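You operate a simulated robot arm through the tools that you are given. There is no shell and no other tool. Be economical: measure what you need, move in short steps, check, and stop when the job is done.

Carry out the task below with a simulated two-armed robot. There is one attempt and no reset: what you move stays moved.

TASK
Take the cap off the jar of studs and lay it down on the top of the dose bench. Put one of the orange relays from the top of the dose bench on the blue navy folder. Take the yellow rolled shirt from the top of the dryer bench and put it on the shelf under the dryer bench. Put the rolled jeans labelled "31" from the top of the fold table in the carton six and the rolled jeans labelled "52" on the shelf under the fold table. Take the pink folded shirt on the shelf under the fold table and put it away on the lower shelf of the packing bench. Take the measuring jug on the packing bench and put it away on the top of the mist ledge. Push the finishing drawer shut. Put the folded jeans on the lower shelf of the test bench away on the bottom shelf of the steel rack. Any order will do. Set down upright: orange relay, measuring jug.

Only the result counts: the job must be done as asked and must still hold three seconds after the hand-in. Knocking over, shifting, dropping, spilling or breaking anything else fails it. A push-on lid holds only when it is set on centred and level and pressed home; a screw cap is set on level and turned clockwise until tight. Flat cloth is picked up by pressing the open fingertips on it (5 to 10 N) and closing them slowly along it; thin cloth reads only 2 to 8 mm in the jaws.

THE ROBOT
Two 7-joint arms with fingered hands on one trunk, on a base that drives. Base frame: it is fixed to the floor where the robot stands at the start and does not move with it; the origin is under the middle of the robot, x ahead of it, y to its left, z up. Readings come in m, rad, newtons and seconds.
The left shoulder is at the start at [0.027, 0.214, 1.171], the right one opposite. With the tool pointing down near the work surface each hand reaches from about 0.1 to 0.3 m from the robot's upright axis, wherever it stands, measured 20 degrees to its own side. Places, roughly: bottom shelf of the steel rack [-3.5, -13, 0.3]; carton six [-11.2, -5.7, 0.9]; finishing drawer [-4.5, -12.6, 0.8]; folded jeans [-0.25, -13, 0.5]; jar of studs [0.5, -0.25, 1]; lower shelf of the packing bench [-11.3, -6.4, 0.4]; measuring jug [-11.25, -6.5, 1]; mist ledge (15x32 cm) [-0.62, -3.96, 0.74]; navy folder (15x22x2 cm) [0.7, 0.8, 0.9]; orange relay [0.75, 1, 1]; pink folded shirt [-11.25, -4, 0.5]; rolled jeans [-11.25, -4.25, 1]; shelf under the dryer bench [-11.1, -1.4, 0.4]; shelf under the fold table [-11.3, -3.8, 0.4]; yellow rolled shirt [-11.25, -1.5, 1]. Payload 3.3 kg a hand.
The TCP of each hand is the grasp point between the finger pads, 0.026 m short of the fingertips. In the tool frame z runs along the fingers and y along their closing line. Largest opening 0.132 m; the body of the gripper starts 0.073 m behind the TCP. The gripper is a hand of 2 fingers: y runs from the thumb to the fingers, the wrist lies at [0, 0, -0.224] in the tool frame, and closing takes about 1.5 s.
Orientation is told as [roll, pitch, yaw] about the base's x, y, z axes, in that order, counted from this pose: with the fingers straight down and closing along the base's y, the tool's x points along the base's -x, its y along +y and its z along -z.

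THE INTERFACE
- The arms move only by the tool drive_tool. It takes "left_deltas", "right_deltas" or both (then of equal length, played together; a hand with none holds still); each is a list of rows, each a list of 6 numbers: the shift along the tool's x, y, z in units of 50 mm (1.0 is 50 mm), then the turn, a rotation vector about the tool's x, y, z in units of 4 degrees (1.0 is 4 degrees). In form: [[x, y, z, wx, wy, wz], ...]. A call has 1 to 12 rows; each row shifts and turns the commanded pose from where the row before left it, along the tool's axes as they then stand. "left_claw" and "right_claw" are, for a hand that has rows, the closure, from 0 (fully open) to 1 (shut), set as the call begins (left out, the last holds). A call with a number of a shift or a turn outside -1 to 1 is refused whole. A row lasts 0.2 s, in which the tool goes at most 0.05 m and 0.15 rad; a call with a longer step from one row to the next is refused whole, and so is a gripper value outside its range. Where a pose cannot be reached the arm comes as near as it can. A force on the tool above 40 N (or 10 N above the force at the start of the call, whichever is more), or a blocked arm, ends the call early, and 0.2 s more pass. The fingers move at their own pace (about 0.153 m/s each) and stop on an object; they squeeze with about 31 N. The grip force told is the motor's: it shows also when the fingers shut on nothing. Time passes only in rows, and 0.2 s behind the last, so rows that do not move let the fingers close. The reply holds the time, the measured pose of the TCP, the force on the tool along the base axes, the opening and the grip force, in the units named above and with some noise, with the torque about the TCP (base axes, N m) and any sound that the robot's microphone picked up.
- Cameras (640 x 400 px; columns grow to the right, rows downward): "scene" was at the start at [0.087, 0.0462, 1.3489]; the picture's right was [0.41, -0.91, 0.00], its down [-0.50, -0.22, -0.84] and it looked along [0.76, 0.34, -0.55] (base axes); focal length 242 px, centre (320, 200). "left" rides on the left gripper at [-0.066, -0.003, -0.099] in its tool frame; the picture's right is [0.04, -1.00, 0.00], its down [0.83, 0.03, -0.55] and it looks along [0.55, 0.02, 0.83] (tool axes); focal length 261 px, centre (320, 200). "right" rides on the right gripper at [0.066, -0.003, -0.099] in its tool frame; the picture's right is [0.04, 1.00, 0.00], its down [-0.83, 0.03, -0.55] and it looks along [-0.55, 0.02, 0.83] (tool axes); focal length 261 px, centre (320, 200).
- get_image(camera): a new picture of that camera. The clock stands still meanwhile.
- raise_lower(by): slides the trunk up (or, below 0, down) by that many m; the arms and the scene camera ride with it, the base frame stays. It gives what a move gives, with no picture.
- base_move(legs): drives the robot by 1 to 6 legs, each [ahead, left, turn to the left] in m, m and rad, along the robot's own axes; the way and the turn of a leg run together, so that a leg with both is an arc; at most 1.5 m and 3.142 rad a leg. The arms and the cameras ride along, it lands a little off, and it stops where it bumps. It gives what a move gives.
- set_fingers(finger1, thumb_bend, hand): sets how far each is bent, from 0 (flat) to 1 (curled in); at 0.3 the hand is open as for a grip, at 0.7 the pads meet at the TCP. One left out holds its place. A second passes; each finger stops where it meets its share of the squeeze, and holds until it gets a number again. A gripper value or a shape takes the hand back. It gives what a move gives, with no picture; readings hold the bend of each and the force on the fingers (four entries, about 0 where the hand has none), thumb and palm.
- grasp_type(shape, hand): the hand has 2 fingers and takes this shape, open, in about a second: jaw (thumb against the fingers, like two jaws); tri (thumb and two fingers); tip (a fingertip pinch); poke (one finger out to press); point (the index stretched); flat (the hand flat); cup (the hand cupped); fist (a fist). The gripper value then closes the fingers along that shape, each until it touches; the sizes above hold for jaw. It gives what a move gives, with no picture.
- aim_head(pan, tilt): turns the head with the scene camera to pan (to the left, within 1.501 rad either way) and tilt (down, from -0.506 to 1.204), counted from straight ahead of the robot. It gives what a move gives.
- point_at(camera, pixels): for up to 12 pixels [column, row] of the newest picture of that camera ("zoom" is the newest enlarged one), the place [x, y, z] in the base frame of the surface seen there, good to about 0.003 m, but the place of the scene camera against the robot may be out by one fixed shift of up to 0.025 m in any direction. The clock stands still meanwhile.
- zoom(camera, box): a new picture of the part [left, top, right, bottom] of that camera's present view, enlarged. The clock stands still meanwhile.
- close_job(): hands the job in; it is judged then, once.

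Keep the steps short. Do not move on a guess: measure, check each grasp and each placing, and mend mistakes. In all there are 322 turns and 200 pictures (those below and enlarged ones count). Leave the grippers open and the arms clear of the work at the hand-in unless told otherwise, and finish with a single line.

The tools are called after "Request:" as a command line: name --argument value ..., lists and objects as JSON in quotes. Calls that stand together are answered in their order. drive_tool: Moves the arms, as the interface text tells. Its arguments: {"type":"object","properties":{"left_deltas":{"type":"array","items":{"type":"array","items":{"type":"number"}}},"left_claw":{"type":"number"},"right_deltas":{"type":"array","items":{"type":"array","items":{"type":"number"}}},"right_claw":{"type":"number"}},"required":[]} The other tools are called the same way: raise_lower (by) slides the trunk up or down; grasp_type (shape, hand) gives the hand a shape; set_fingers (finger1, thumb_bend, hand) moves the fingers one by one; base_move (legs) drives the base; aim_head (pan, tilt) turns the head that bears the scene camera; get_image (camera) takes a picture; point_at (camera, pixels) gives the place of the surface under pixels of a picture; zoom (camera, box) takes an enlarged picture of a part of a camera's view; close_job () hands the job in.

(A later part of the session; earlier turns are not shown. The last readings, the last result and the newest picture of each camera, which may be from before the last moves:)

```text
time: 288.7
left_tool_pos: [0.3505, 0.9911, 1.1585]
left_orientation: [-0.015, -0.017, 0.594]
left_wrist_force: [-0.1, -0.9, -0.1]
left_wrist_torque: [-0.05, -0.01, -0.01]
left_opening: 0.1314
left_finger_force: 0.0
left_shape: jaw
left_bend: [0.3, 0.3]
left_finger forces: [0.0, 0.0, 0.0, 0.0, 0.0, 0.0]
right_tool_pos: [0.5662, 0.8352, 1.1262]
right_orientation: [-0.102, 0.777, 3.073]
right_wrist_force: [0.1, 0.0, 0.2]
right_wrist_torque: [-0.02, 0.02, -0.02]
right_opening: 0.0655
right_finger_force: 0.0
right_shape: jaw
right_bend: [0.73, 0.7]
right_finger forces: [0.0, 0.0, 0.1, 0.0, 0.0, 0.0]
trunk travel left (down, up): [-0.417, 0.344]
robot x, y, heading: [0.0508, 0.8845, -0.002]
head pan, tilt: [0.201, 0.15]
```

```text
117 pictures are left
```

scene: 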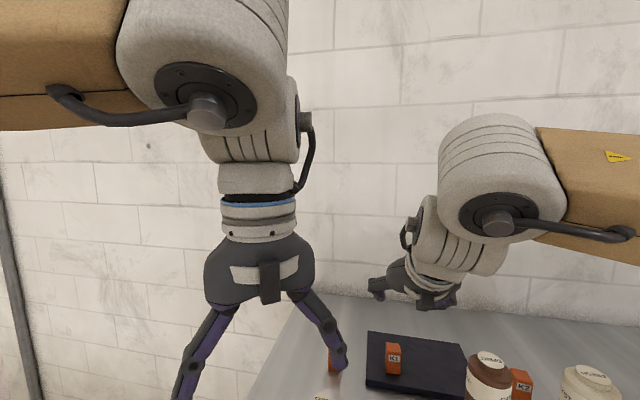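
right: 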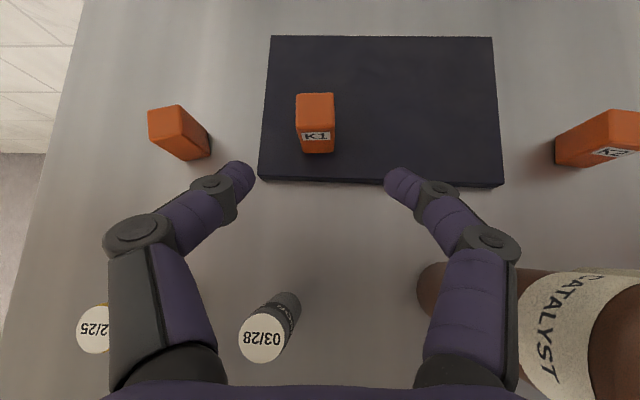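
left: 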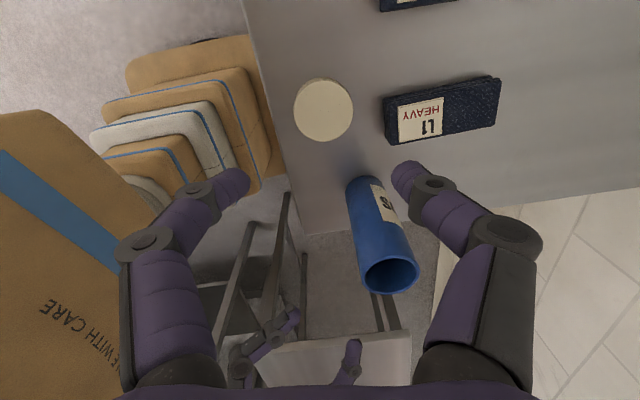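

Request:
base_move --legs '[[-0.6, 0, 0], [0, 0, 3.14]]'

Request:
drive_tool --right_deltas '[[0, 0, 0, 0, -1, 0], [0, 0, 0, 0, -1, 0], [0, 0, 0, 0, -1, 0], [0, 0, 0, 0, -1, 0], [0, 0, 0, 0, -1, 0], [0, 0, 0, 0, -1, 0], [0, 0, 0, 0, -1, 0], [0, 0, 0, 0, -1, 0], [0, 0, 0, 0, -1, 0], [0, 0, 0, 0, -1, 0], [0, 0, 0, 0, -1, 0]]' --right_claw 0.0

Request:
get_image --camera "scene"

```text
time: 299.4
left_tool_pos: [-0.8576, 0.7903, 1.1586]
left_orientation: [-0.016, -0.017, -2.592]
left_wrist_force: [-0.9, 0.4, 0.2]
left_wrist_torque: [0.02, -0.01, 0.02]
left_opening: 0.132
left_finger_force: 0.0
left_shape: jaw
left_bend: [0.3, 0.3]
left_finger forces: [0.1, 0.0, 0.0, 0.0, 0.1, 0.0]
right_tool_pos: [-1.065, 0.9556, 1.1255]
right_orientation: [-0.102, 0.777, -0.115]
right_wrist_force: [0.4, 0.1, 0.4]
right_wrist_torque: [0.01, -0.01, -0.01]
right_opening: 0.0656
right_finger_force: 0.0
right_shape: jaw
right_bend: [0.73, 0.7]
right_finger forces: [0.0, 0.0, 0.0, 0.1, 0.0, 0.1]
trunk travel left (down, up): [-0.417, 0.344]
robot x, y, heading: [-0.5543, 0.8824, 3.094]
head pan, tilt: [0.201, 0.15]
```

```text
time: 301.8
left_tool_pos: [-0.8587, 0.7906, 1.1583]
left_orientation: [-0.017, -0.019, -2.592]
left_wrist_force: [-0.6, -0.4, -0.8]
left_wrist_torque: [0.01, -0.01, 0.0]
left_opening: 0.1318
left_finger_force: 0.0
left_shape: jaw
left_bend: [0.3, 0.3]
left_finger forces: [0.0, 0.0, 0.0, 0.1, 0.1, 0.0]
right_tool_pos: [-1.0191, 0.9572, 1.0991]
right_orientation: [-0.098, 0.007, -0.068]
right_wrist_force: [-0.7, 0.2, -0.2]
right_wrist_torque: [0.0, 0.02, 0.03]
right_opening: 0.1319
right_finger_force: 0.0
right_shape: jaw
right_bend: [0.3, 0.3]
right_finger forces: [0.0, 0.1, 0.0, 0.0, 0.0, 0.1]
right hand out of reach, approached as far as the arm can: row 8, 9, 10, 11
trunk travel left (down, up): [-0.417, 0.344]
robot x, y, heading: [-0.5543, 0.8858, 3.096]
head pan, tilt: [0.201, 0.15]
```

```text
116 pictures are left
```

scene: 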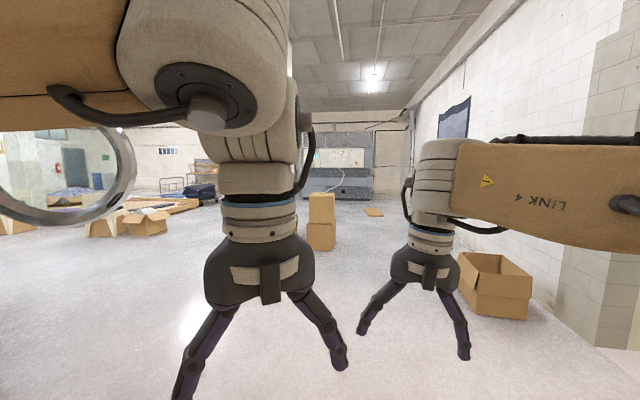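

Request:
point_at --camera "scene" --pixels '[[320, 240], [495, 290], [145, 225], [100, 225], [373, 213], [345, 190], [340, 160], [200, 195], [170, 188], [165, 150], [405, 150], [60, 190]]'

Request:
aim_head --pan 0.75 --tilt 0.1

Request:
get_image --camera "scene"

```text
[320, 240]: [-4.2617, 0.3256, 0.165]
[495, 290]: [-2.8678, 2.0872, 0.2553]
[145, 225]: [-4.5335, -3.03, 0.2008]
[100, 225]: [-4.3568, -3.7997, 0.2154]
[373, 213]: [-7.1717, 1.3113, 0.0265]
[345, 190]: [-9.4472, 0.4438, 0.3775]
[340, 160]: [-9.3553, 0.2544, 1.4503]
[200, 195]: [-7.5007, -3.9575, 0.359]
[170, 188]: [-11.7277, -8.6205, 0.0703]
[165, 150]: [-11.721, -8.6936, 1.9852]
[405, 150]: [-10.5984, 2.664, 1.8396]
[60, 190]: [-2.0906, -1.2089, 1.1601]
```

```text
time: 302.7
left_tool_pos: [-0.8589, 0.7899, 1.1586]
left_orientation: [-0.015, -0.018, -2.591]
left_wrist_force: [-0.1, -0.3, 0.2]
left_wrist_torque: [-0.01, -0.02, 0.01]
left_opening: 0.132
left_finger_force: 0.1
left_shape: jaw
left_bend: [0.3, 0.3]
left_finger forces: [0.0, 0.1, 0.0, 0.0, 0.0, 0.1]
right_tool_pos: [-1.0183, 0.954, 1.1021]
right_orientation: [-0.099, 0.015, -0.063]
right_wrist_force: [-0.6, -0.2, -1.4]
right_wrist_torque: [-0.04, -0.05, -0.01]
right_opening: 0.1321
right_finger_force: 0.1
right_shape: jaw
right_bend: [0.3, 0.3]
right_finger forces: [0.0, 0.0, 0.1, 0.0, 0.0, 0.0]
trunk travel left (down, up): [-0.417, 0.344]
robot x, y, heading: [-0.552, 0.8843, 3.092]
head pan, tilt: [0.75, 0.099]
```

```text
115 pictures are left
```

scene: 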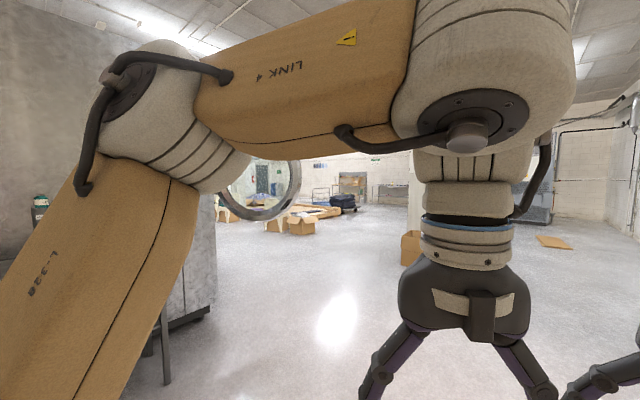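

I have the obstacles: stacked boxes at (-4.3,0.3), a mirror at (-2.1,-1.2), boxes at (-4.5,-3). A path via (-3.5,-0.6) is clear. I'll drive it.

Request:
base_move --legs '[[0.958, 0.541, 0], [0.958, 0.541, 0], [0.958, 0.541, 0.04], [1.27, 0.18, 0], [1.27, 0.18, 0], [1.27, 0.18, 0]]'

Request:
aim_head --pan 0.0 --tilt 0.25

Request:
get_image --camera "scene"

```text
time: 321.3
left_tool_pos: [-4.2238, -0.7354, 1.1577]
left_orientation: [-0.013, -0.015, -2.584]
left_wrist_force: [-1.4, 0.9, -0.8]
left_wrist_torque: [-0.07, -0.12, -0.02]
left_opening: 0.1319
left_finger_force: 0.1
left_shape: jaw
left_bend: [0.3, 0.3]
left_finger forces: [0.1, 0.0, 0.1, 0.0, 0.0, 0.0]
right_tool_pos: [-4.3847, -0.5755, 1.1047]
right_orientation: [-0.105, 0.015, -0.051]
right_wrist_force: [-0.6, 0.4, -1.4]
right_wrist_torque: [-0.04, -0.11, 0.02]
right_opening: 0.1318
right_finger_force: 0.0
right_shape: jaw
right_bend: [0.3, 0.3]
right_finger forces: [0.1, 0.0, 0.1, 0.0, 0.0, 0.0]
trunk travel left (down, up): [-0.417, 0.344]
robot x, y, heading: [-3.9125, -0.6478, 3.101]
head pan, tilt: [0.75, 0.099]
stopped in leg 4: the robot was blocked; the commanded pose is now the measured one
```

```text
time: 322.4
left_tool_pos: [-4.2158, -0.7383, 1.1601]
left_orientation: [-0.018, -0.02, -2.583]
left_wrist_force: [0.7, 0.3, -0.9]
left_wrist_torque: [0.0, 0.01, 0.01]
left_opening: 0.132
left_finger_force: 0.1
left_shape: jaw
left_bend: [0.3, 0.3]
left_finger forces: [0.0, 0.0, 0.0, 0.0, 0.0, 0.1]
right_tool_pos: [-4.3772, -0.5777, 1.1085]
right_orientation: [-0.103, 0.024, -0.052]
right_wrist_force: [-0.2, -0.5, -0.2]
right_wrist_torque: [-0.03, 0.02, -0.02]
right_opening: 0.1318
right_finger_force: 0.1
right_shape: jaw
right_bend: [0.3, 0.3]
right_finger forces: [0.1, 0.1, 0.0, 0.0, 0.0, 0.0]
trunk travel left (down, up): [-0.417, 0.344]
robot x, y, heading: [-3.9117, -0.645, 3.106]
head pan, tilt: [0.0, 0.25]
```

```text
114 pictures are left
```

scene: 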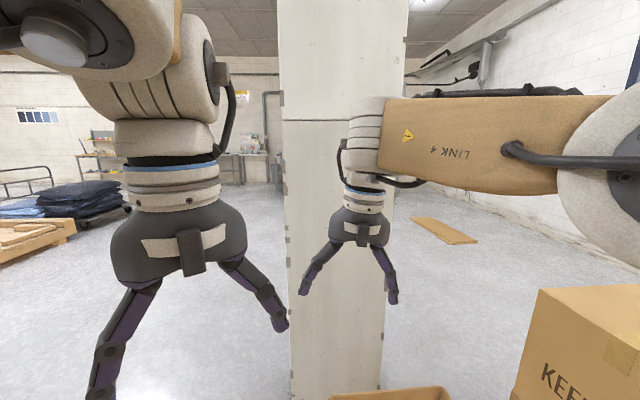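

Blocked by a pillar or a low box ahead. I'll measure what is near.

Request:
point_at --camera "scene" --pixels '[[340, 300], [400, 393], [570, 380], [290, 200], [400, 200], [450, 235], [40, 240], [90, 200], [240, 160], [370, 380], [300, 390], [100, 165]]'

Request:
aim_head --pan 0.0 --tilt 1.0

Request:
get_image --camera "scene"

```text
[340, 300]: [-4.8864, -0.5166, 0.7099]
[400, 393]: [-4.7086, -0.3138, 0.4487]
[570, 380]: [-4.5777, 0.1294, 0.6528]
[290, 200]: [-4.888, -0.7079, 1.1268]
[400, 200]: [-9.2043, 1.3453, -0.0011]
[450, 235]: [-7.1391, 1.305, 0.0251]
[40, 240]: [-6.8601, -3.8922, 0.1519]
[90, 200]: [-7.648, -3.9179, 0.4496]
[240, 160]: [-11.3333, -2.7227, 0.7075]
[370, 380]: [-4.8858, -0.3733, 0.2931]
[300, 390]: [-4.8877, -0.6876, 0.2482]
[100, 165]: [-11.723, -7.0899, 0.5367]
```

```text
time: 323.5
left_tool_pos: [-4.2145, -0.7377, 1.1612]
left_orientation: [-0.02, -0.018, -2.583]
left_wrist_force: [-0.6, -0.5, 0.5]
left_wrist_torque: [-0.02, 0.01, 0.01]
left_opening: 0.1317
left_finger_force: 0.0
left_shape: jaw
left_bend: [0.3, 0.3]
left_finger forces: [0.1, 0.0, 0.0, 0.1, 0.0, 0.1]
right_tool_pos: [-4.3754, -0.5775, 1.1077]
right_orientation: [-0.103, 0.024, -0.051]
right_wrist_force: [0.7, 0.1, 0.7]
right_wrist_torque: [0.02, -0.04, -0.02]
right_opening: 0.132
right_finger_force: 0.2
right_shape: jaw
right_bend: [0.3, 0.3]
right_finger forces: [0.0, 0.1, 0.0, 0.1, 0.1, 0.0]
trunk travel left (down, up): [-0.417, 0.344]
robot x, y, heading: [-3.9152, -0.644, 3.105]
head pan, tilt: [0.0, 1.0]
```

```text
113 pictures are left
```

scene: 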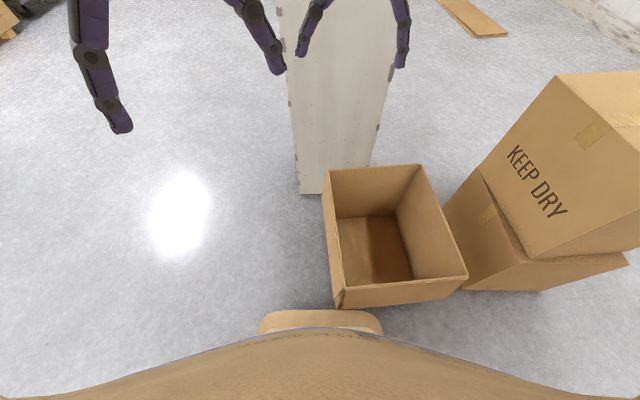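

The base touched an open carton, and a pillar stands behind it. I'll back off, go round on the left at y≈−1.55, and go on toward the dryer bench.

Request:
base_move --legs '[[-0.15, 0, 0], [0, 0.9, 0], [1.3, 0.036, 0], [1.3, 0.036, 0], [1.3, 0.036, 0], [1.3, 0.036, 0]]'

Request:
aim_head --pan 0.0 --tilt 0.4

Request:
get_image --camera "scene"

```text
time: 353.9
left_tool_pos: [-9.3183, -1.7835, 1.1609]
left_orientation: [-0.021, -0.019, -2.538]
left_wrist_force: [-0.1, -0.1, -0.4]
left_wrist_torque: [0.04, 0.02, 0.0]
left_opening: 0.1319
left_finger_force: 0.0
left_shape: jaw
left_bend: [0.3, 0.3]
left_finger forces: [0.1, 0.0, 0.0, 0.0, 0.0, 0.1]
right_tool_pos: [-9.4875, -1.6314, 1.1063]
right_orientation: [-0.103, 0.022, -0.006]
right_wrist_force: [0.0, 0.8, -0.8]
right_wrist_torque: [-0.01, -0.02, 0.03]
right_opening: 0.1317
right_finger_force: 0.1
right_shape: jaw
right_bend: [0.3, 0.3]
right_finger forces: [0.0, 0.1, 0.0, 0.1, 0.0, 0.0]
trunk travel left (down, up): [-0.417, 0.344]
robot x, y, heading: [-9.0228, -1.6764, -3.131]
head pan, tilt: [0.0, 1.0]
```

```text
time: 354.9
left_tool_pos: [-9.3177, -1.7838, 1.1608]
left_orientation: [-0.018, -0.019, -2.538]
left_wrist_force: [-0.2, 1.0, 0.8]
left_wrist_torque: [0.01, -0.05, 0.04]
left_opening: 0.132
left_finger_force: 0.0
left_shape: jaw
left_bend: [0.3, 0.3]
left_finger forces: [0.1, 0.0, 0.0, 0.0, 0.0, 0.0]
right_tool_pos: [-9.4867, -1.631, 1.1064]
right_orientation: [-0.102, 0.025, -0.008]
right_wrist_force: [0.6, -0.1, 0.5]
right_wrist_torque: [0.0, -0.02, -0.03]
right_opening: 0.1319
right_finger_force: 0.0
right_shape: jaw
right_bend: [0.3, 0.3]
right_finger forces: [0.1, 0.1, 0.0, 0.0, 0.0, 0.0]
trunk travel left (down, up): [-0.417, 0.344]
robot x, y, heading: [-9.0158, -1.6761, -3.132]
head pan, tilt: [0.0, 0.4]
```

```text
112 pictures are left
```

scene: 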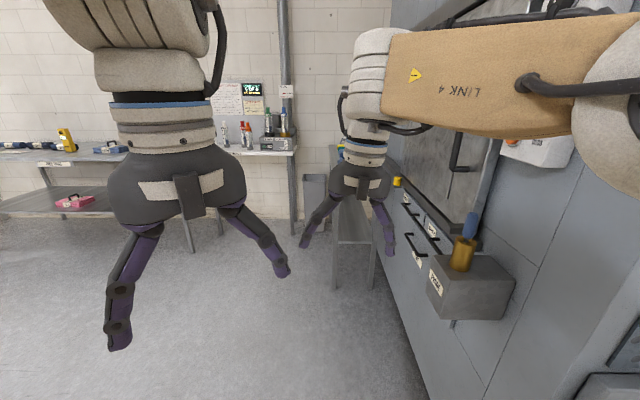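

A narrow bench is behind the right hand. I'll measure and look closer.

Request:
zoom --camera "scene" --box '[230, 80, 440, 300]'

Request:
point_at --camera "scene" --pixels '[[340, 150], [350, 235], [395, 182], [260, 145], [315, 200], [350, 200], [60, 160], [75, 200], [480, 280], [395, 230]]'

```text
1.82 times, centred on (335, 190) of scene
```

zoom: 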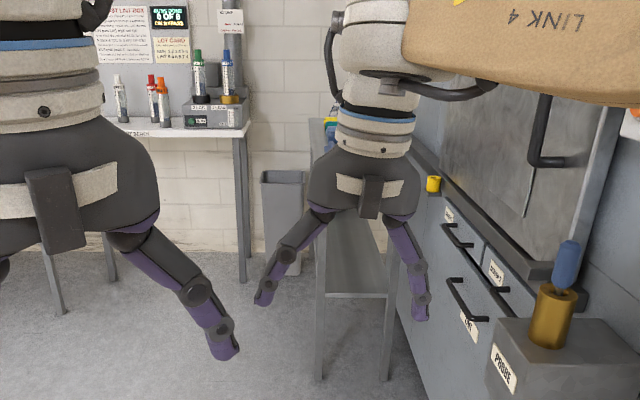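

```text
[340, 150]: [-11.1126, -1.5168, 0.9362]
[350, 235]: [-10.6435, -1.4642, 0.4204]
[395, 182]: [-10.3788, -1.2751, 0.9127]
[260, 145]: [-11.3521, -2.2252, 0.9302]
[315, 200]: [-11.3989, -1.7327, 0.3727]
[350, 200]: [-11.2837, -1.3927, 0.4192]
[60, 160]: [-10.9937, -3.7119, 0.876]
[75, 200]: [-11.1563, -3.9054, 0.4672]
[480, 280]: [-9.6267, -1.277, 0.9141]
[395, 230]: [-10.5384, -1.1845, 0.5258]
```

The dryer bench runs along x with its end facing me, next to a machine. I'll move to about (-10.0,-2.1) and turn half right to see its top and shelf.

Request:
base_move --legs '[[0.9, 0.45, 0], [0, 0, -0.9]]'

Request:
aim_head --pan 0.15 --tilt 0.4

Request:
get_image --camera "scene"

```text
time: 362.5
left_tool_pos: [-10.2017, -1.9616, 1.1607]
left_orientation: [-0.02, -0.019, 2.828]
left_wrist_force: [0.6, 0.3, 0.2]
left_wrist_torque: [0.0, 0.03, -0.01]
left_opening: 0.1319
left_finger_force: 0.1
left_shape: jaw
left_bend: [0.3, 0.3]
left_finger forces: [0.0, 0.1, 0.1, 0.0, 0.0, 0.1]
right_tool_pos: [-10.1836, -1.7344, 1.1086]
right_orientation: [-0.103, 0.026, -0.926]
right_wrist_force: [-1.0, 0.2, 0.5]
right_wrist_torque: [-0.02, 0.0, 0.06]
right_opening: 0.132
right_finger_force: 0.2
right_shape: jaw
right_bend: [0.3, 0.3]
right_finger forces: [0.1, 0.0, 0.0, 0.1, 0.1, 0.0]
trunk travel left (down, up): [-0.417, 0.344]
robot x, y, heading: [-9.9334, -2.1317, 2.234]
head pan, tilt: [0.0, 0.4]
```

```text
time: 363.2
left_tool_pos: [-10.2015, -1.9615, 1.1611]
left_orientation: [-0.02, -0.019, 2.83]
left_wrist_force: [0.5, 0.3, -0.4]
left_wrist_torque: [0.01, -0.02, -0.02]
left_opening: 0.1319
left_finger_force: 0.0
left_shape: jaw
left_bend: [0.3, 0.3]
left_finger forces: [0.0, 0.0, 0.0, 0.0, 0.1, 0.0]
right_tool_pos: [-10.1845, -1.7349, 1.107]
right_orientation: [-0.102, 0.025, -0.924]
right_wrist_force: [-0.2, -0.6, -0.3]
right_wrist_torque: [0.01, 0.02, 0.02]
right_opening: 0.1317
right_finger_force: 0.1
right_shape: jaw
right_bend: [0.3, 0.3]
right_finger forces: [0.1, 0.0, 0.0, 0.0, 0.0, 0.0]
trunk travel left (down, up): [-0.417, 0.344]
robot x, y, heading: [-9.9351, -2.1327, 2.232]
head pan, tilt: [0.15, 0.4]
```

```text
110 pictures are left
```

scene: 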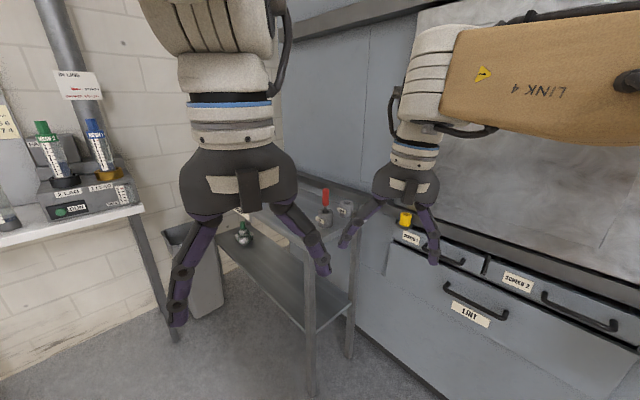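

Request:
zoom --camera "scene" --box '[210, 150, 390, 280]'

Request:
point_at --camera "scene" --pixels '[[305, 245], [343, 240], [325, 210], [346, 208], [242, 235], [225, 240], [140, 212], [290, 225], [280, 270], [200, 270], [265, 222], [335, 195]]'

```text
3.08 times, centred on (300, 215) of scene
```

zoom: 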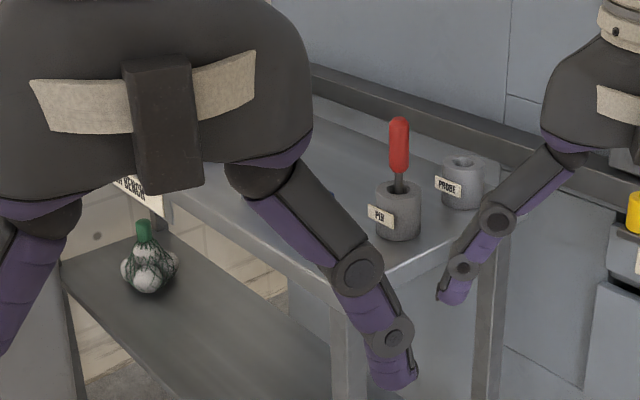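

```text
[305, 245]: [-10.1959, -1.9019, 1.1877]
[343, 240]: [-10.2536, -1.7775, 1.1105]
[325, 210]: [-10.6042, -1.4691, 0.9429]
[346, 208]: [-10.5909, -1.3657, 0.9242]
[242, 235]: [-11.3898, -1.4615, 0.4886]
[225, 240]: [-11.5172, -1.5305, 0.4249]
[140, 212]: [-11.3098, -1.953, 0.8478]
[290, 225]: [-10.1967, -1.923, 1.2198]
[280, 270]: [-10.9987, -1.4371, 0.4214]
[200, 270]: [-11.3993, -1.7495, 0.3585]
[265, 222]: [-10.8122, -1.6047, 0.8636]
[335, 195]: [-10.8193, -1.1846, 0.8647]
```

The bench front faces −y (label side). I'll raise the trunk, drive left then ahead to about (-10.85,-1.9), facing its middle, and look from above.

Request:
raise_lower --by 0.12

Request:
base_move --legs '[[0.1, 0.6, 0], [0.6, 0, 0]]'

Request:
get_image --camera "scene"

Request:
get_image --camera "right"

```text
time: 364.7
left_tool_pos: [-10.2024, -1.9621, 1.2807]
left_orientation: [-0.019, -0.021, 2.83]
left_wrist_force: [0.1, 0.1, 0.0]
left_wrist_torque: [0.0, 0.03, 0.0]
left_opening: 0.132
left_finger_force: 0.1
left_shape: jaw
left_bend: [0.3, 0.3]
left_finger forces: [0.0, 0.0, 0.0, 0.0, 0.0, 0.0]
right_tool_pos: [-10.1808, -1.7343, 1.2364]
right_orientation: [-0.113, 0.043, -0.928]
right_wrist_force: [-0.1, -0.4, 0.4]
right_wrist_torque: [0.0, 0.05, -0.01]
right_opening: 0.1319
right_finger_force: 0.1
right_shape: jaw
right_bend: [0.3, 0.3]
right_finger forces: [0.0, 0.0, 0.0, 0.1, 0.1, 0.0]
trunk travel left (down, up): [-0.537, 0.224]
robot x, y, heading: [-9.9353, -2.1313, 2.24]
head pan, tilt: [0.15, 0.4]
```

```text
time: 371.1
left_tool_pos: [-11.1149, -1.8025, 1.2795]
left_orientation: [-0.02, -0.019, 2.845]
left_wrist_force: [-0.1, -0.1, 0.1]
left_wrist_torque: [0.01, -0.03, -0.02]
left_opening: 0.132
left_finger_force: 0.0
left_shape: jaw
left_bend: [0.3, 0.3]
left_finger forces: [0.0, 0.0, 0.0, 0.1, 0.1, 0.0]
right_tool_pos: [-11.0975, -1.5748, 1.2365]
right_orientation: [-0.112, 0.04, -0.912]
right_wrist_force: [-0.1, 0.1, -0.7]
right_wrist_torque: [-0.03, -0.03, -0.02]
right_opening: 0.1319
right_finger_force: 0.1
right_shape: jaw
right_bend: [0.3, 0.3]
right_finger forces: [0.0, 0.0, 0.0, 0.0, 0.1, 0.0]
trunk travel left (down, up): [-0.537, 0.224]
robot x, y, heading: [-10.8425, -1.9694, 2.253]
head pan, tilt: [0.15, 0.4]
```

```text
108 pictures are left
```

scene: 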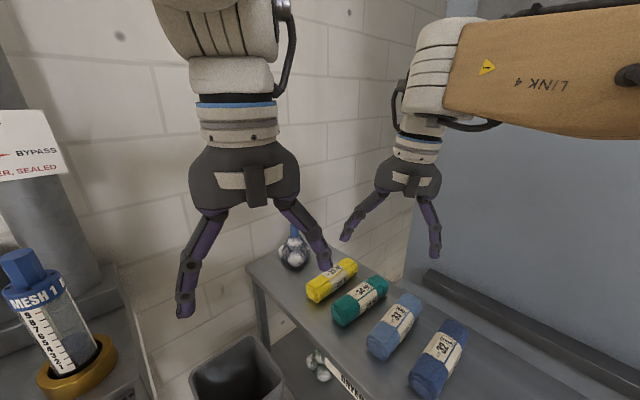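

```text
107 pictures are left
```

right: 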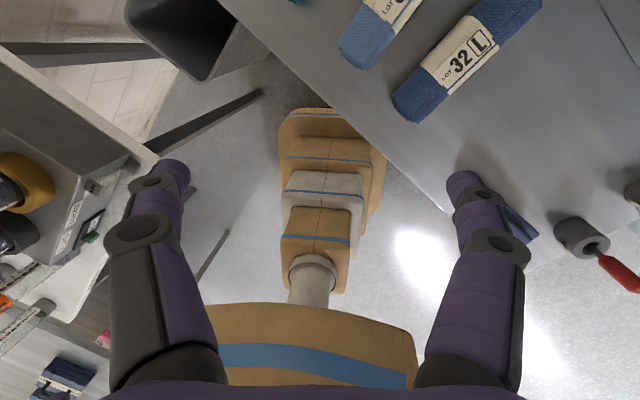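

Rolled shirts lie in a row, the yellow one at (332,280). A bin stands on the floor at (235,370). I'll measure.

Request:
point_at --camera "scene" --pixels '[[318, 290], [345, 270], [332, 278], [360, 300], [232, 345], [280, 380], [275, 300], [325, 365], [340, 385], [290, 255], [250, 270], [65, 375]]'

Request:
zoom --camera "scene" --box '[220, 220, 480, 400]'

```text
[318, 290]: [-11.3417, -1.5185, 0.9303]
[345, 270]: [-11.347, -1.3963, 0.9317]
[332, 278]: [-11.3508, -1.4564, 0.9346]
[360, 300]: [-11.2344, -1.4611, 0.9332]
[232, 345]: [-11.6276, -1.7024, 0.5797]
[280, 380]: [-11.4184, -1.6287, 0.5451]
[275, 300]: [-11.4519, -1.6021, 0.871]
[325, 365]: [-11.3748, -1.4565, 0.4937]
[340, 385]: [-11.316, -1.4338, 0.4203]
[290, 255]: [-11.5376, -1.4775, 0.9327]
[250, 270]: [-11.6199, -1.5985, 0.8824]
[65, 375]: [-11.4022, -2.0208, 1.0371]
```

```text
2.22 times, centred on (350, 310) of scene
```

zoom: 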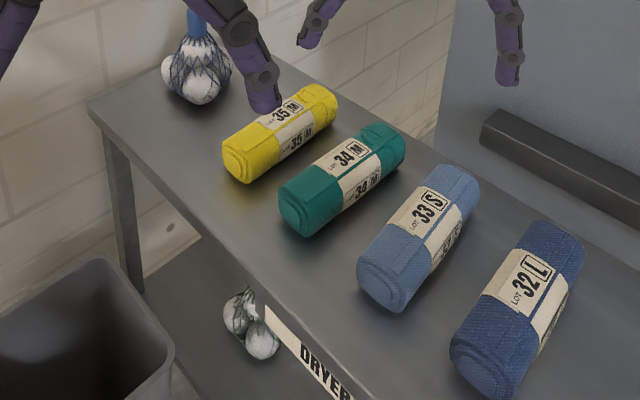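

The yellow roll's centre is at about (-11.35,-1.45), axis along y, top z 0.93; the shelf at z 0.42 has mesh balls near x −11.38. The left hand will do it, pointing +y. I'll turn the left hand so it closes across the roll and retract the right hand.

Request:
drive_tool --left_deltas '[[0, 0, 0, 0, 0, 1], [0, 0, 0, 0, 0, 1], [0, 0, 0, 0, 0, 1], [0, 0, 0, 0, 0, 1], [0, 0, 0, 0, 0, 1], [0, 0, 0, 0, 0, 1], [0, 0, 0, 0, 0, 1], [0, 0, 0, 0, 0, 1], [0, 0, 0, 0, 0, 1], [0, 0, 0, 0, 0, 1], [0, 0, 0, 0, 0, 1], [0, 0, 0, 0, 0, 1]]' --right_deltas '[[-0.7, 0.35, 0, 0, 0, 0], [-0.7, 0.35, 0, 0, 0, 0], [-0.7, 0.35, 0, 0, 0, 0], [-0.7, 0.35, 0, 0, 0, 0], [0, 0, 0, 0, 0, 0], [0, 0, 0, 0, 0, 0], [0, 0, 0, 0, 0, 0], [0, 0, 0, 0, 0, 0], [0, 0, 0, 0, 0, 0], [0, 0, 0, 0, 0, 0], [0, 0, 0, 0, 0, 0], [0, 0, 0, 0, 0, 0]]'

Request:
raise_lower --by -0.135

Request:
drive_tool --left_deltas '[[0, 0, 0, 0, 0, 1], [0, 0, 0, 0, 0, 1], [0, 0, 0, 0, 0, 1], [0, 0, 0, 0, 0, 1], [0, 0, 0, 0, 0, 1], [0, 0, 0, 0, 0, 1], [-0.52, 0.42, 0, 0, -1, 0], [-0.52, 0.42, 0, 0, -1, 0], [-0.4, 0.3, 0, 0, -1, 0], [0, 0, 0, 0, -1, 0], [0, 0, 0, 0, -1, 0], [0, 0, 0, 0, -1, 0]]'

Request:
drive_tool --left_deltas '[[0, 0, 0, 0, -1, 0], [0, 0, 0, 0, -1, 0], [0, 0, 0, 0, -1, 0], [0, 0, 0, 0, -1, 0], [0, 0, 0, 0, -1, 0], [0, 0, 0, 0, 0, 0]]'

Request:
get_image --camera "left"

```text
time: 373.7
left_tool_pos: [-11.1142, -1.8044, 1.2813]
left_orientation: [0.002, -0.028, 2.008]
left_wrist_force: [-0.2, 0.3, -0.1]
left_wrist_torque: [0.01, -0.01, 0.0]
left_opening: 0.1317
left_finger_force: 0.0
left_shape: jaw
left_bend: [0.3, 0.3]
left_finger forces: [0.0, 0.0, 0.0, 0.1, 0.0, 0.0]
right_tool_pos: [-10.958, -1.6421, 1.223]
right_orientation: [-0.111, 0.038, -0.913]
right_wrist_force: [0.6, -0.4, 0.1]
right_wrist_torque: [0.0, 0.02, -0.01]
right_opening: 0.132
right_finger_force: 0.0
right_shape: jaw
right_bend: [0.3, 0.3]
right_finger forces: [0.1, 0.0, 0.1, 0.0, 0.0, 0.0]
trunk travel left (down, up): [-0.537, 0.224]
robot x, y, heading: [-10.8425, -1.97, 2.253]
head pan, tilt: [0.15, 0.4]
```

```text
time: 375.3
left_tool_pos: [-11.1151, -1.8036, 1.1454]
left_orientation: [0.003, -0.028, 2.009]
left_wrist_force: [0.3, -0.2, -0.1]
left_wrist_torque: [0.0, 0.03, 0.0]
left_opening: 0.1319
left_finger_force: 0.1
left_shape: jaw
left_bend: [0.3, 0.3]
left_finger forces: [0.0, 0.1, 0.0, 0.1, 0.0, 0.0]
right_tool_pos: [-10.9564, -1.6426, 1.0875]
right_orientation: [-0.113, 0.041, -0.914]
right_wrist_force: [0.0, -0.2, 1.1]
right_wrist_torque: [-0.02, 0.03, 0.02]
right_opening: 0.1317
right_finger_force: 0.0
right_shape: jaw
right_bend: [0.3, 0.3]
right_finger forces: [0.0, 0.1, 0.0, 0.1, 0.0, 0.0]
trunk travel left (down, up): [-0.402, 0.359]
robot x, y, heading: [-10.8472, -1.9691, 2.254]
head pan, tilt: [0.15, 0.4]
```

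```text
time: 377.9
left_tool_pos: [-11.1733, -1.7333, 1.1528]
left_orientation: [0.016, -0.445, 1.582]
left_wrist_force: [-0.4, 0.2, 0.0]
left_wrist_torque: [-0.01, 0.02, 0.02]
left_opening: 0.1319
left_finger_force: 0.2
left_shape: jaw
left_bend: [0.3, 0.3]
left_finger forces: [0.0, 0.0, 0.0, 0.0, 0.0, 0.1]
right_tool_pos: [-10.9571, -1.6427, 1.0868]
right_orientation: [-0.112, 0.04, -0.913]
right_wrist_force: [0.7, -0.2, 0.0]
right_wrist_torque: [0.03, -0.01, 0.03]
right_opening: 0.132
right_finger_force: 0.1
right_shape: jaw
right_bend: [0.3, 0.3]
right_finger forces: [0.1, 0.1, 0.0, 0.0, 0.0, 0.0]
trunk travel left (down, up): [-0.402, 0.359]
robot x, y, heading: [-10.8432, -1.969, 2.252]
head pan, tilt: [0.15, 0.4]
```

```text
time: 379.3
left_tool_pos: [-11.173, -1.731, 1.153]
left_orientation: [0.019, -0.794, 1.576]
left_wrist_force: [0.6, -0.4, 0.1]
left_wrist_torque: [0.03, 0.0, -0.01]
left_opening: 0.1319
left_finger_force: 0.1
left_shape: jaw
left_bend: [0.3, 0.3]
left_finger forces: [0.0, 0.0, 0.0, 0.0, 0.1, 0.0]
right_tool_pos: [-10.9568, -1.6437, 1.0878]
right_orientation: [-0.113, 0.04, -0.912]
right_wrist_force: [-0.2, -0.9, 0.5]
right_wrist_torque: [0.05, -0.02, -0.04]
right_opening: 0.1315
right_finger_force: 0.1
right_shape: jaw
right_bend: [0.3, 0.3]
right_finger forces: [0.1, 0.1, 0.0, 0.1, 0.0, 0.0]
trunk travel left (down, up): [-0.402, 0.359]
robot x, y, heading: [-10.8435, -1.9705, 2.251]
head pan, tilt: [0.15, 0.4]
```

```text
105 pictures are left
```

left: 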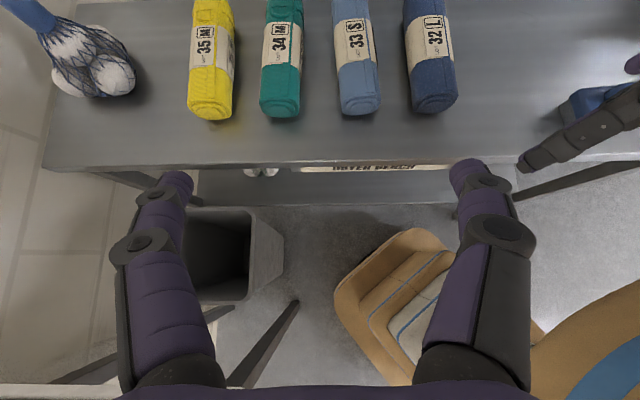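

The left hand points straight at the row. I'll measure the yellow roll here.

Request:
point_at --camera "left" --pixels '[[212, 100], [190, 80], [233, 80], [212, 60], [212, 15], [262, 90], [290, 170], [215, 118], [110, 165], [420, 165]]'

```text
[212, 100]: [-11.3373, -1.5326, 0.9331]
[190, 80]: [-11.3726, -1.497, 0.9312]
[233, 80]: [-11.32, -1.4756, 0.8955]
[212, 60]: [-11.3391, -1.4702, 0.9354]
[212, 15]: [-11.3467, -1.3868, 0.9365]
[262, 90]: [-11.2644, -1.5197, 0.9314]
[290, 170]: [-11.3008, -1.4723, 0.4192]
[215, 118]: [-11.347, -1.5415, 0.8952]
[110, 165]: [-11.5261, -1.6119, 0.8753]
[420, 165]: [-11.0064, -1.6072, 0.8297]
```

The yellow roll is centred at x −11.345, front end y −1.541, diameter 54 mm. I'll drive ahead 0.22 m, then bring the left hand to the pre-grasp.

Request:
base_move --legs '[[0.22, 0, 0]]'

Request:
drive_tool --left_deltas '[[0.5, 0.17, 0.62, 0, 0, 0], [0.5, 0.17, 0.62, 0, 0, 0], [0.5, 0.17, 0.62, 0, 0, 0], [0.5, 0.17, 0.62, 0, 0, 0], [0, 0, 0, 0, 0, 0]]' --left_claw 0.35

Request:
get_image --camera "left"

```text
time: 381.1
left_tool_pos: [-11.3093, -1.5647, 1.1527]
left_orientation: [0.02, -0.794, 1.572]
left_wrist_force: [-0.7, 0.7, 0.8]
left_wrist_torque: [0.01, 0.0, 0.0]
left_opening: 0.132
left_finger_force: 0.1
left_shape: jaw
left_bend: [0.3, 0.3]
left_finger forces: [0.0, 0.1, 0.0, 0.0, 0.1, 0.0]
right_tool_pos: [-11.0922, -1.4751, 1.0891]
right_orientation: [-0.114, 0.039, -0.914]
right_wrist_force: [-0.5, -1.0, 0.6]
right_wrist_torque: [0.02, 0.01, 0.01]
right_opening: 0.1317
right_finger_force: 0.1
right_shape: jaw
right_bend: [0.3, 0.3]
right_finger forces: [0.0, 0.0, 0.0, 0.1, 0.0, 0.1]
trunk travel left (down, up): [-0.402, 0.359]
robot x, y, heading: [-10.9815, -1.8018, 2.246]
head pan, tilt: [0.15, 0.4]
stopped in leg 1: the robot was blocked; the commanded pose is now the measured one
```

```text
time: 382.3
left_tool_pos: [-11.3462, -1.5449, 0.9934]
left_orientation: [0.019, -0.793, 1.572]
left_wrist_force: [0.1, -0.4, -0.2]
left_wrist_torque: [0.01, -0.01, -0.01]
left_opening: 0.0863
left_finger_force: 0.0
left_shape: jaw
left_bend: [0.7, 0.63]
left_finger forces: [0.0, 0.0, 0.0, 0.0, 0.0, 0.0]
right_tool_pos: [-11.0924, -1.4754, 1.0885]
right_orientation: [-0.113, 0.042, -0.916]
right_wrist_force: [-0.1, 0.5, 0.2]
right_wrist_torque: [0.01, 0.01, -0.01]
right_opening: 0.1317
right_finger_force: 0.0
right_shape: jaw
right_bend: [0.3, 0.3]
right_finger forces: [0.1, 0.1, 0.0, 0.1, 0.0, 0.0]
trunk travel left (down, up): [-0.402, 0.359]
robot x, y, heading: [-10.9844, -1.8006, 2.247]
head pan, tilt: [0.15, 0.4]
```

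```text
104 pictures are left
```

left: 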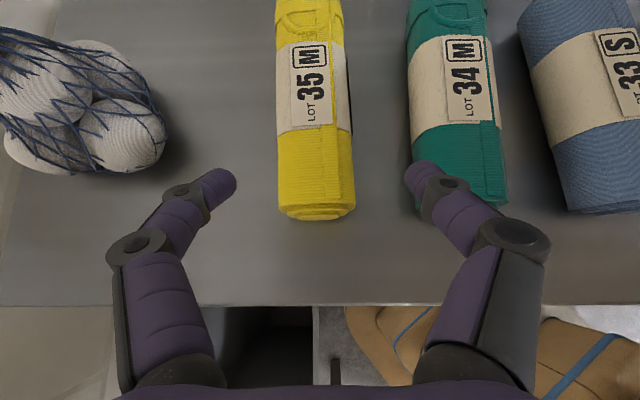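

Well aligned. I'll narrow to ~0.07 to clear the teal roll and advance 9.6 cm.

Request:
drive_tool --left_deltas '[[0, 0.03, 0, 0, 0, 0], [0.045, 0, 0.45, 0, 0, 0], [0.045, 0, 0.45, 0, 0, 0], [0.045, 0, 0.48, 0, 0, 0], [0.045, 0, 0.48, 0, 0, 0], [0, 0, 0, 0, 0, 0]]' --left_claw 0.46

Request:
get_image --camera "left"

```text
time: 383.7
left_tool_pos: [-11.349, -1.4845, 0.9232]
left_orientation: [0.019, -0.792, 1.573]
left_wrist_force: [-0.3, 0.1, 0.9]
left_wrist_torque: [0.04, 0.01, 0.03]
left_opening: 0.0719
left_finger_force: 0.1
left_shape: jaw
left_bend: [0.72, 0.7]
left_finger forces: [0.0, 0.0, 0.1, 0.0, 0.0, 0.0]
right_tool_pos: [-11.0921, -1.4751, 1.0871]
right_orientation: [-0.111, 0.04, -0.917]
right_wrist_force: [-0.5, -0.7, 0.5]
right_wrist_torque: [0.0, 0.0, 0.0]
right_opening: 0.1322
right_finger_force: 0.1
right_shape: jaw
right_bend: [0.3, 0.3]
right_finger forces: [0.0, 0.0, 0.0, 0.0, 0.1, 0.1]
trunk travel left (down, up): [-0.402, 0.359]
robot x, y, heading: [-10.9851, -1.8034, 2.251]
head pan, tilt: [0.15, 0.4]
```

```text
103 pictures are left
```

left: 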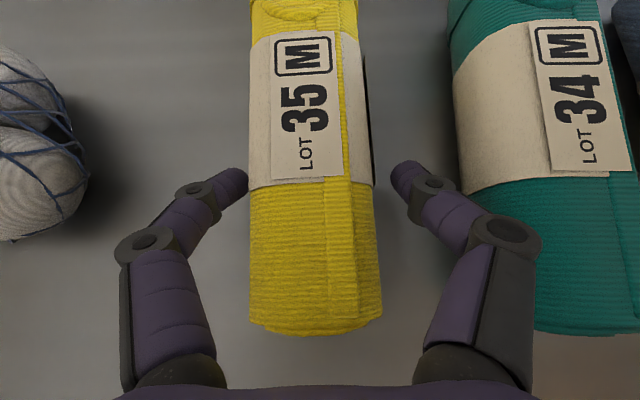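

The fingers straddle the roll. I'll close.

Request:
drive_tool --left_deltas '[[0, 0, 0, 0, 0, 0], [0, 0, 0, 0, 0, 0], [0, 0, 0, 0, 0, 0]]' --left_claw 0.6

Request:
drive_tool --left_deltas '[[0, 0, 0, 0, 0, 0], [0, 0, 0, 0, 0, 0], [0, 0, 0, 0, 0, 0], [-0.14, 0, -0.14, 0, 0, 0], [0, 0, 0, 0, 0, 0]]' --left_claw 1.0

Request:
get_image --camera "left"

```text
time: 384.5
left_tool_pos: [-11.3488, -1.4853, 0.9235]
left_orientation: [0.017, -0.793, 1.573]
left_wrist_force: [1.0, 0.3, -0.8]
left_wrist_torque: [-0.01, -0.02, 0.03]
left_opening: 0.0527
left_finger_force: 30.9
left_shape: jaw
left_bend: [0.73, 0.7]
left_finger forces: [28.2, 0.0, 0.1, 0.0, 28.3, 0.0]
right_tool_pos: [-11.0926, -1.474, 1.0878]
right_orientation: [-0.113, 0.04, -0.915]
right_wrist_force: [-0.7, -0.6, 0.6]
right_wrist_torque: [-0.01, 0.0, -0.01]
right_opening: 0.1316
right_finger_force: 0.1
right_shape: jaw
right_bend: [0.3, 0.3]
right_finger forces: [0.0, 0.0, 0.0, 0.1, 0.1, 0.0]
trunk travel left (down, up): [-0.402, 0.359]
robot x, y, heading: [-10.9857, -1.799, 2.248]
head pan, tilt: [0.15, 0.4]
```

```text
time: 385.7
left_tool_pos: [-11.3484, -1.484, 0.9335]
left_orientation: [0.017, -0.79, 1.574]
left_wrist_force: [0.7, 0.1, -2.2]
left_wrist_torque: [-0.07, -0.02, 0.02]
left_opening: 0.0527
left_finger_force: 31.0
left_shape: jaw
left_bend: [0.73, 0.7]
left_finger forces: [28.1, 0.1, 0.0, 0.0, 28.3, 0.1]
right_tool_pos: [-11.0934, -1.4752, 1.0882]
right_orientation: [-0.111, 0.036, -0.915]
right_wrist_force: [0.2, 0.7, 0.5]
right_wrist_torque: [0.02, -0.01, -0.01]
right_opening: 0.132
right_finger_force: 0.1
right_shape: jaw
right_bend: [0.3, 0.3]
right_finger forces: [0.0, 0.0, 0.0, 0.1, 0.0, 0.1]
trunk travel left (down, up): [-0.402, 0.359]
robot x, y, heading: [-10.9846, -1.8003, 2.244]
head pan, tilt: [0.15, 0.4]
```

```text
102 pictures are left
```

left: 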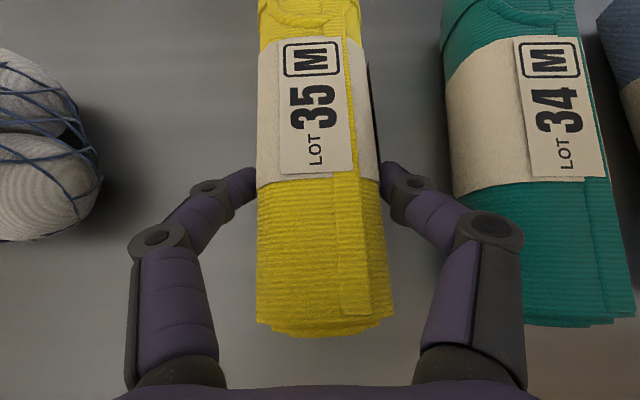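

The yellow roll is held (2.2 N). I'll lift, back away from the bench, retract the right hand, then lower the trunk for the shelf.

Request:
raise_lower --by 0.06

Request:
base_move --legs '[[-0.36, 0, 0]]'

Request:
drive_tool --right_deltas '[[-0.8, 0.1, 0, 0, 0, 0], [-0.8, 0.1, 0, 0, 0, 0], [-0.8, 0.1, 0, 0, 0, 0], [-0.8, 0.1, 0, 0, 0, 0], [0, 0, 0, 0, 0, 0]]'

Request:
raise_lower --by -0.46

Request:
get_image --camera "left"

```text
time: 386.7
left_tool_pos: [-11.3492, -1.4855, 0.9916]
left_orientation: [0.016, -0.79, 1.573]
left_wrist_force: [-0.3, 0.4, -2.2]
left_wrist_torque: [-0.04, -0.03, 0.02]
left_opening: 0.0524
left_finger_force: 31.0
left_shape: jaw
left_bend: [0.73, 0.7]
left_finger forces: [28.2, 0.0, 0.0, 0.0, 28.3, 0.1]
right_tool_pos: [-11.0939, -1.4744, 1.1486]
right_orientation: [-0.112, 0.04, -0.917]
right_wrist_force: [0.0, -0.3, 0.2]
right_wrist_torque: [0.0, -0.02, 0.01]
right_opening: 0.1322
right_finger_force: 0.2
right_shape: jaw
right_bend: [0.3, 0.3]
right_finger forces: [0.0, 0.0, 0.0, 0.0, 0.1, 0.0]
trunk travel left (down, up): [-0.462, 0.299]
robot x, y, heading: [-10.9804, -1.8002, 2.246]
head pan, tilt: [0.15, 0.4]
```

```text
time: 389.0
left_tool_pos: [-11.1258, -1.7627, 0.9943]
left_orientation: [0.019, -0.792, 1.57]
left_wrist_force: [-0.6, 0.0, -2.3]
left_wrist_torque: [-0.11, 0.01, -0.02]
left_opening: 0.0524
left_finger_force: 31.1
left_shape: jaw
left_bend: [0.73, 0.7]
left_finger forces: [28.3, 0.0, 0.0, 0.0, 28.4, 0.0]
right_tool_pos: [-10.8699, -1.7523, 1.1486]
right_orientation: [-0.112, 0.04, -0.919]
right_wrist_force: [0.1, 0.4, -0.2]
right_wrist_torque: [0.01, 0.02, -0.01]
right_opening: 0.1321
right_finger_force: 0.0
right_shape: jaw
right_bend: [0.3, 0.3]
right_finger forces: [0.0, 0.0, 0.0, 0.0, 0.0, 0.0]
trunk travel left (down, up): [-0.462, 0.299]
robot x, y, heading: [-10.7604, -2.0812, 2.248]
head pan, tilt: [0.15, 0.4]
```

```text
time: 390.2
left_tool_pos: [-11.1256, -1.761, 0.9925]
left_orientation: [0.017, -0.789, 1.572]
left_wrist_force: [0.4, -0.3, -1.8]
left_wrist_torque: [-0.07, 0.0, 0.0]
left_opening: 0.0525
left_finger_force: 30.6
left_shape: jaw
left_bend: [0.73, 0.7]
left_finger forces: [28.1, 0.0, 0.1, 0.1, 28.2, 0.1]
right_tool_pos: [-10.7601, -1.8669, 1.1369]
right_orientation: [-0.112, 0.039, -0.918]
right_wrist_force: [0.1, -0.1, -0.3]
right_wrist_torque: [0.02, -0.02, 0.0]
right_opening: 0.1319
right_finger_force: 0.1
right_shape: jaw
right_bend: [0.3, 0.3]
right_finger forces: [0.0, 0.0, 0.0, 0.0, 0.0, 0.0]
trunk travel left (down, up): [-0.462, 0.299]
robot x, y, heading: [-10.7577, -2.08, 2.245]
head pan, tilt: [0.15, 0.4]
```

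```text
refused: -0.46 is not a number from -0.4 to 0.4
```

```text
101 pictures are left
```

left: 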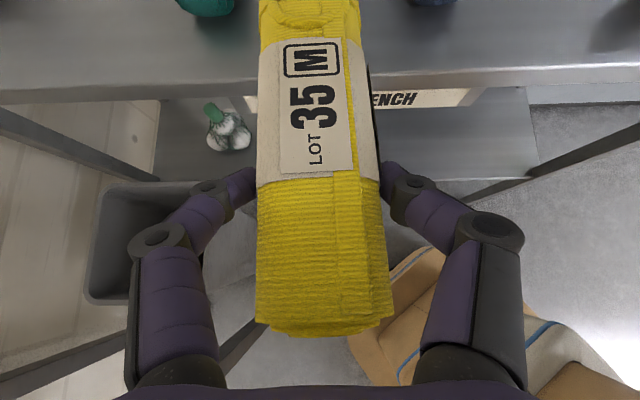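

The bench edge is 6 cm beyond the roll's end. I'll lower in two steps.

Request:
raise_lower --by -0.38

Request:
get_image --camera "left"

```text
time: 392.1
left_tool_pos: [-11.1252, -1.7621, 0.8009]
left_orientation: [0.009, -0.784, 1.575]
left_wrist_force: [-0.3, 0.1, -1.7]
left_wrist_torque: [-0.06, -0.02, -0.01]
left_opening: 0.0523
left_finger_force: 31.1
left_shape: jaw
left_bend: [0.73, 0.7]
left_finger forces: [28.3, 0.1, 0.1, 0.1, 28.4, 0.1]
right_tool_pos: [-10.7605, -1.862, 0.9491]
right_orientation: [-0.112, 0.038, -0.936]
right_wrist_force: [-18.1, 17.2, -2.8]
right_wrist_torque: [-1.8, -1.77, 0.22]
right_opening: 0.132
right_finger_force: 0.0
right_shape: jaw
right_bend: [0.3, 0.3]
right_finger forces: [0.0, 0.1, 0.0, 0.0, 0.1, 0.1]
trunk travel left (down, up): [-0.275, 0.486]
robot x, y, heading: [-10.7589, -2.0782, 2.25]
head pan, tilt: [0.15, 0.4]
stopped: the force on the tool passed its limit at 61 N (the readings are from after the stop); the commanded pose is now the measured one
```

```text
100 pictures are left
```

left: 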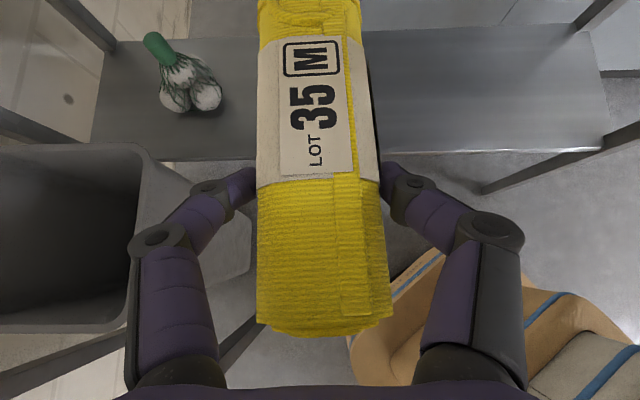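

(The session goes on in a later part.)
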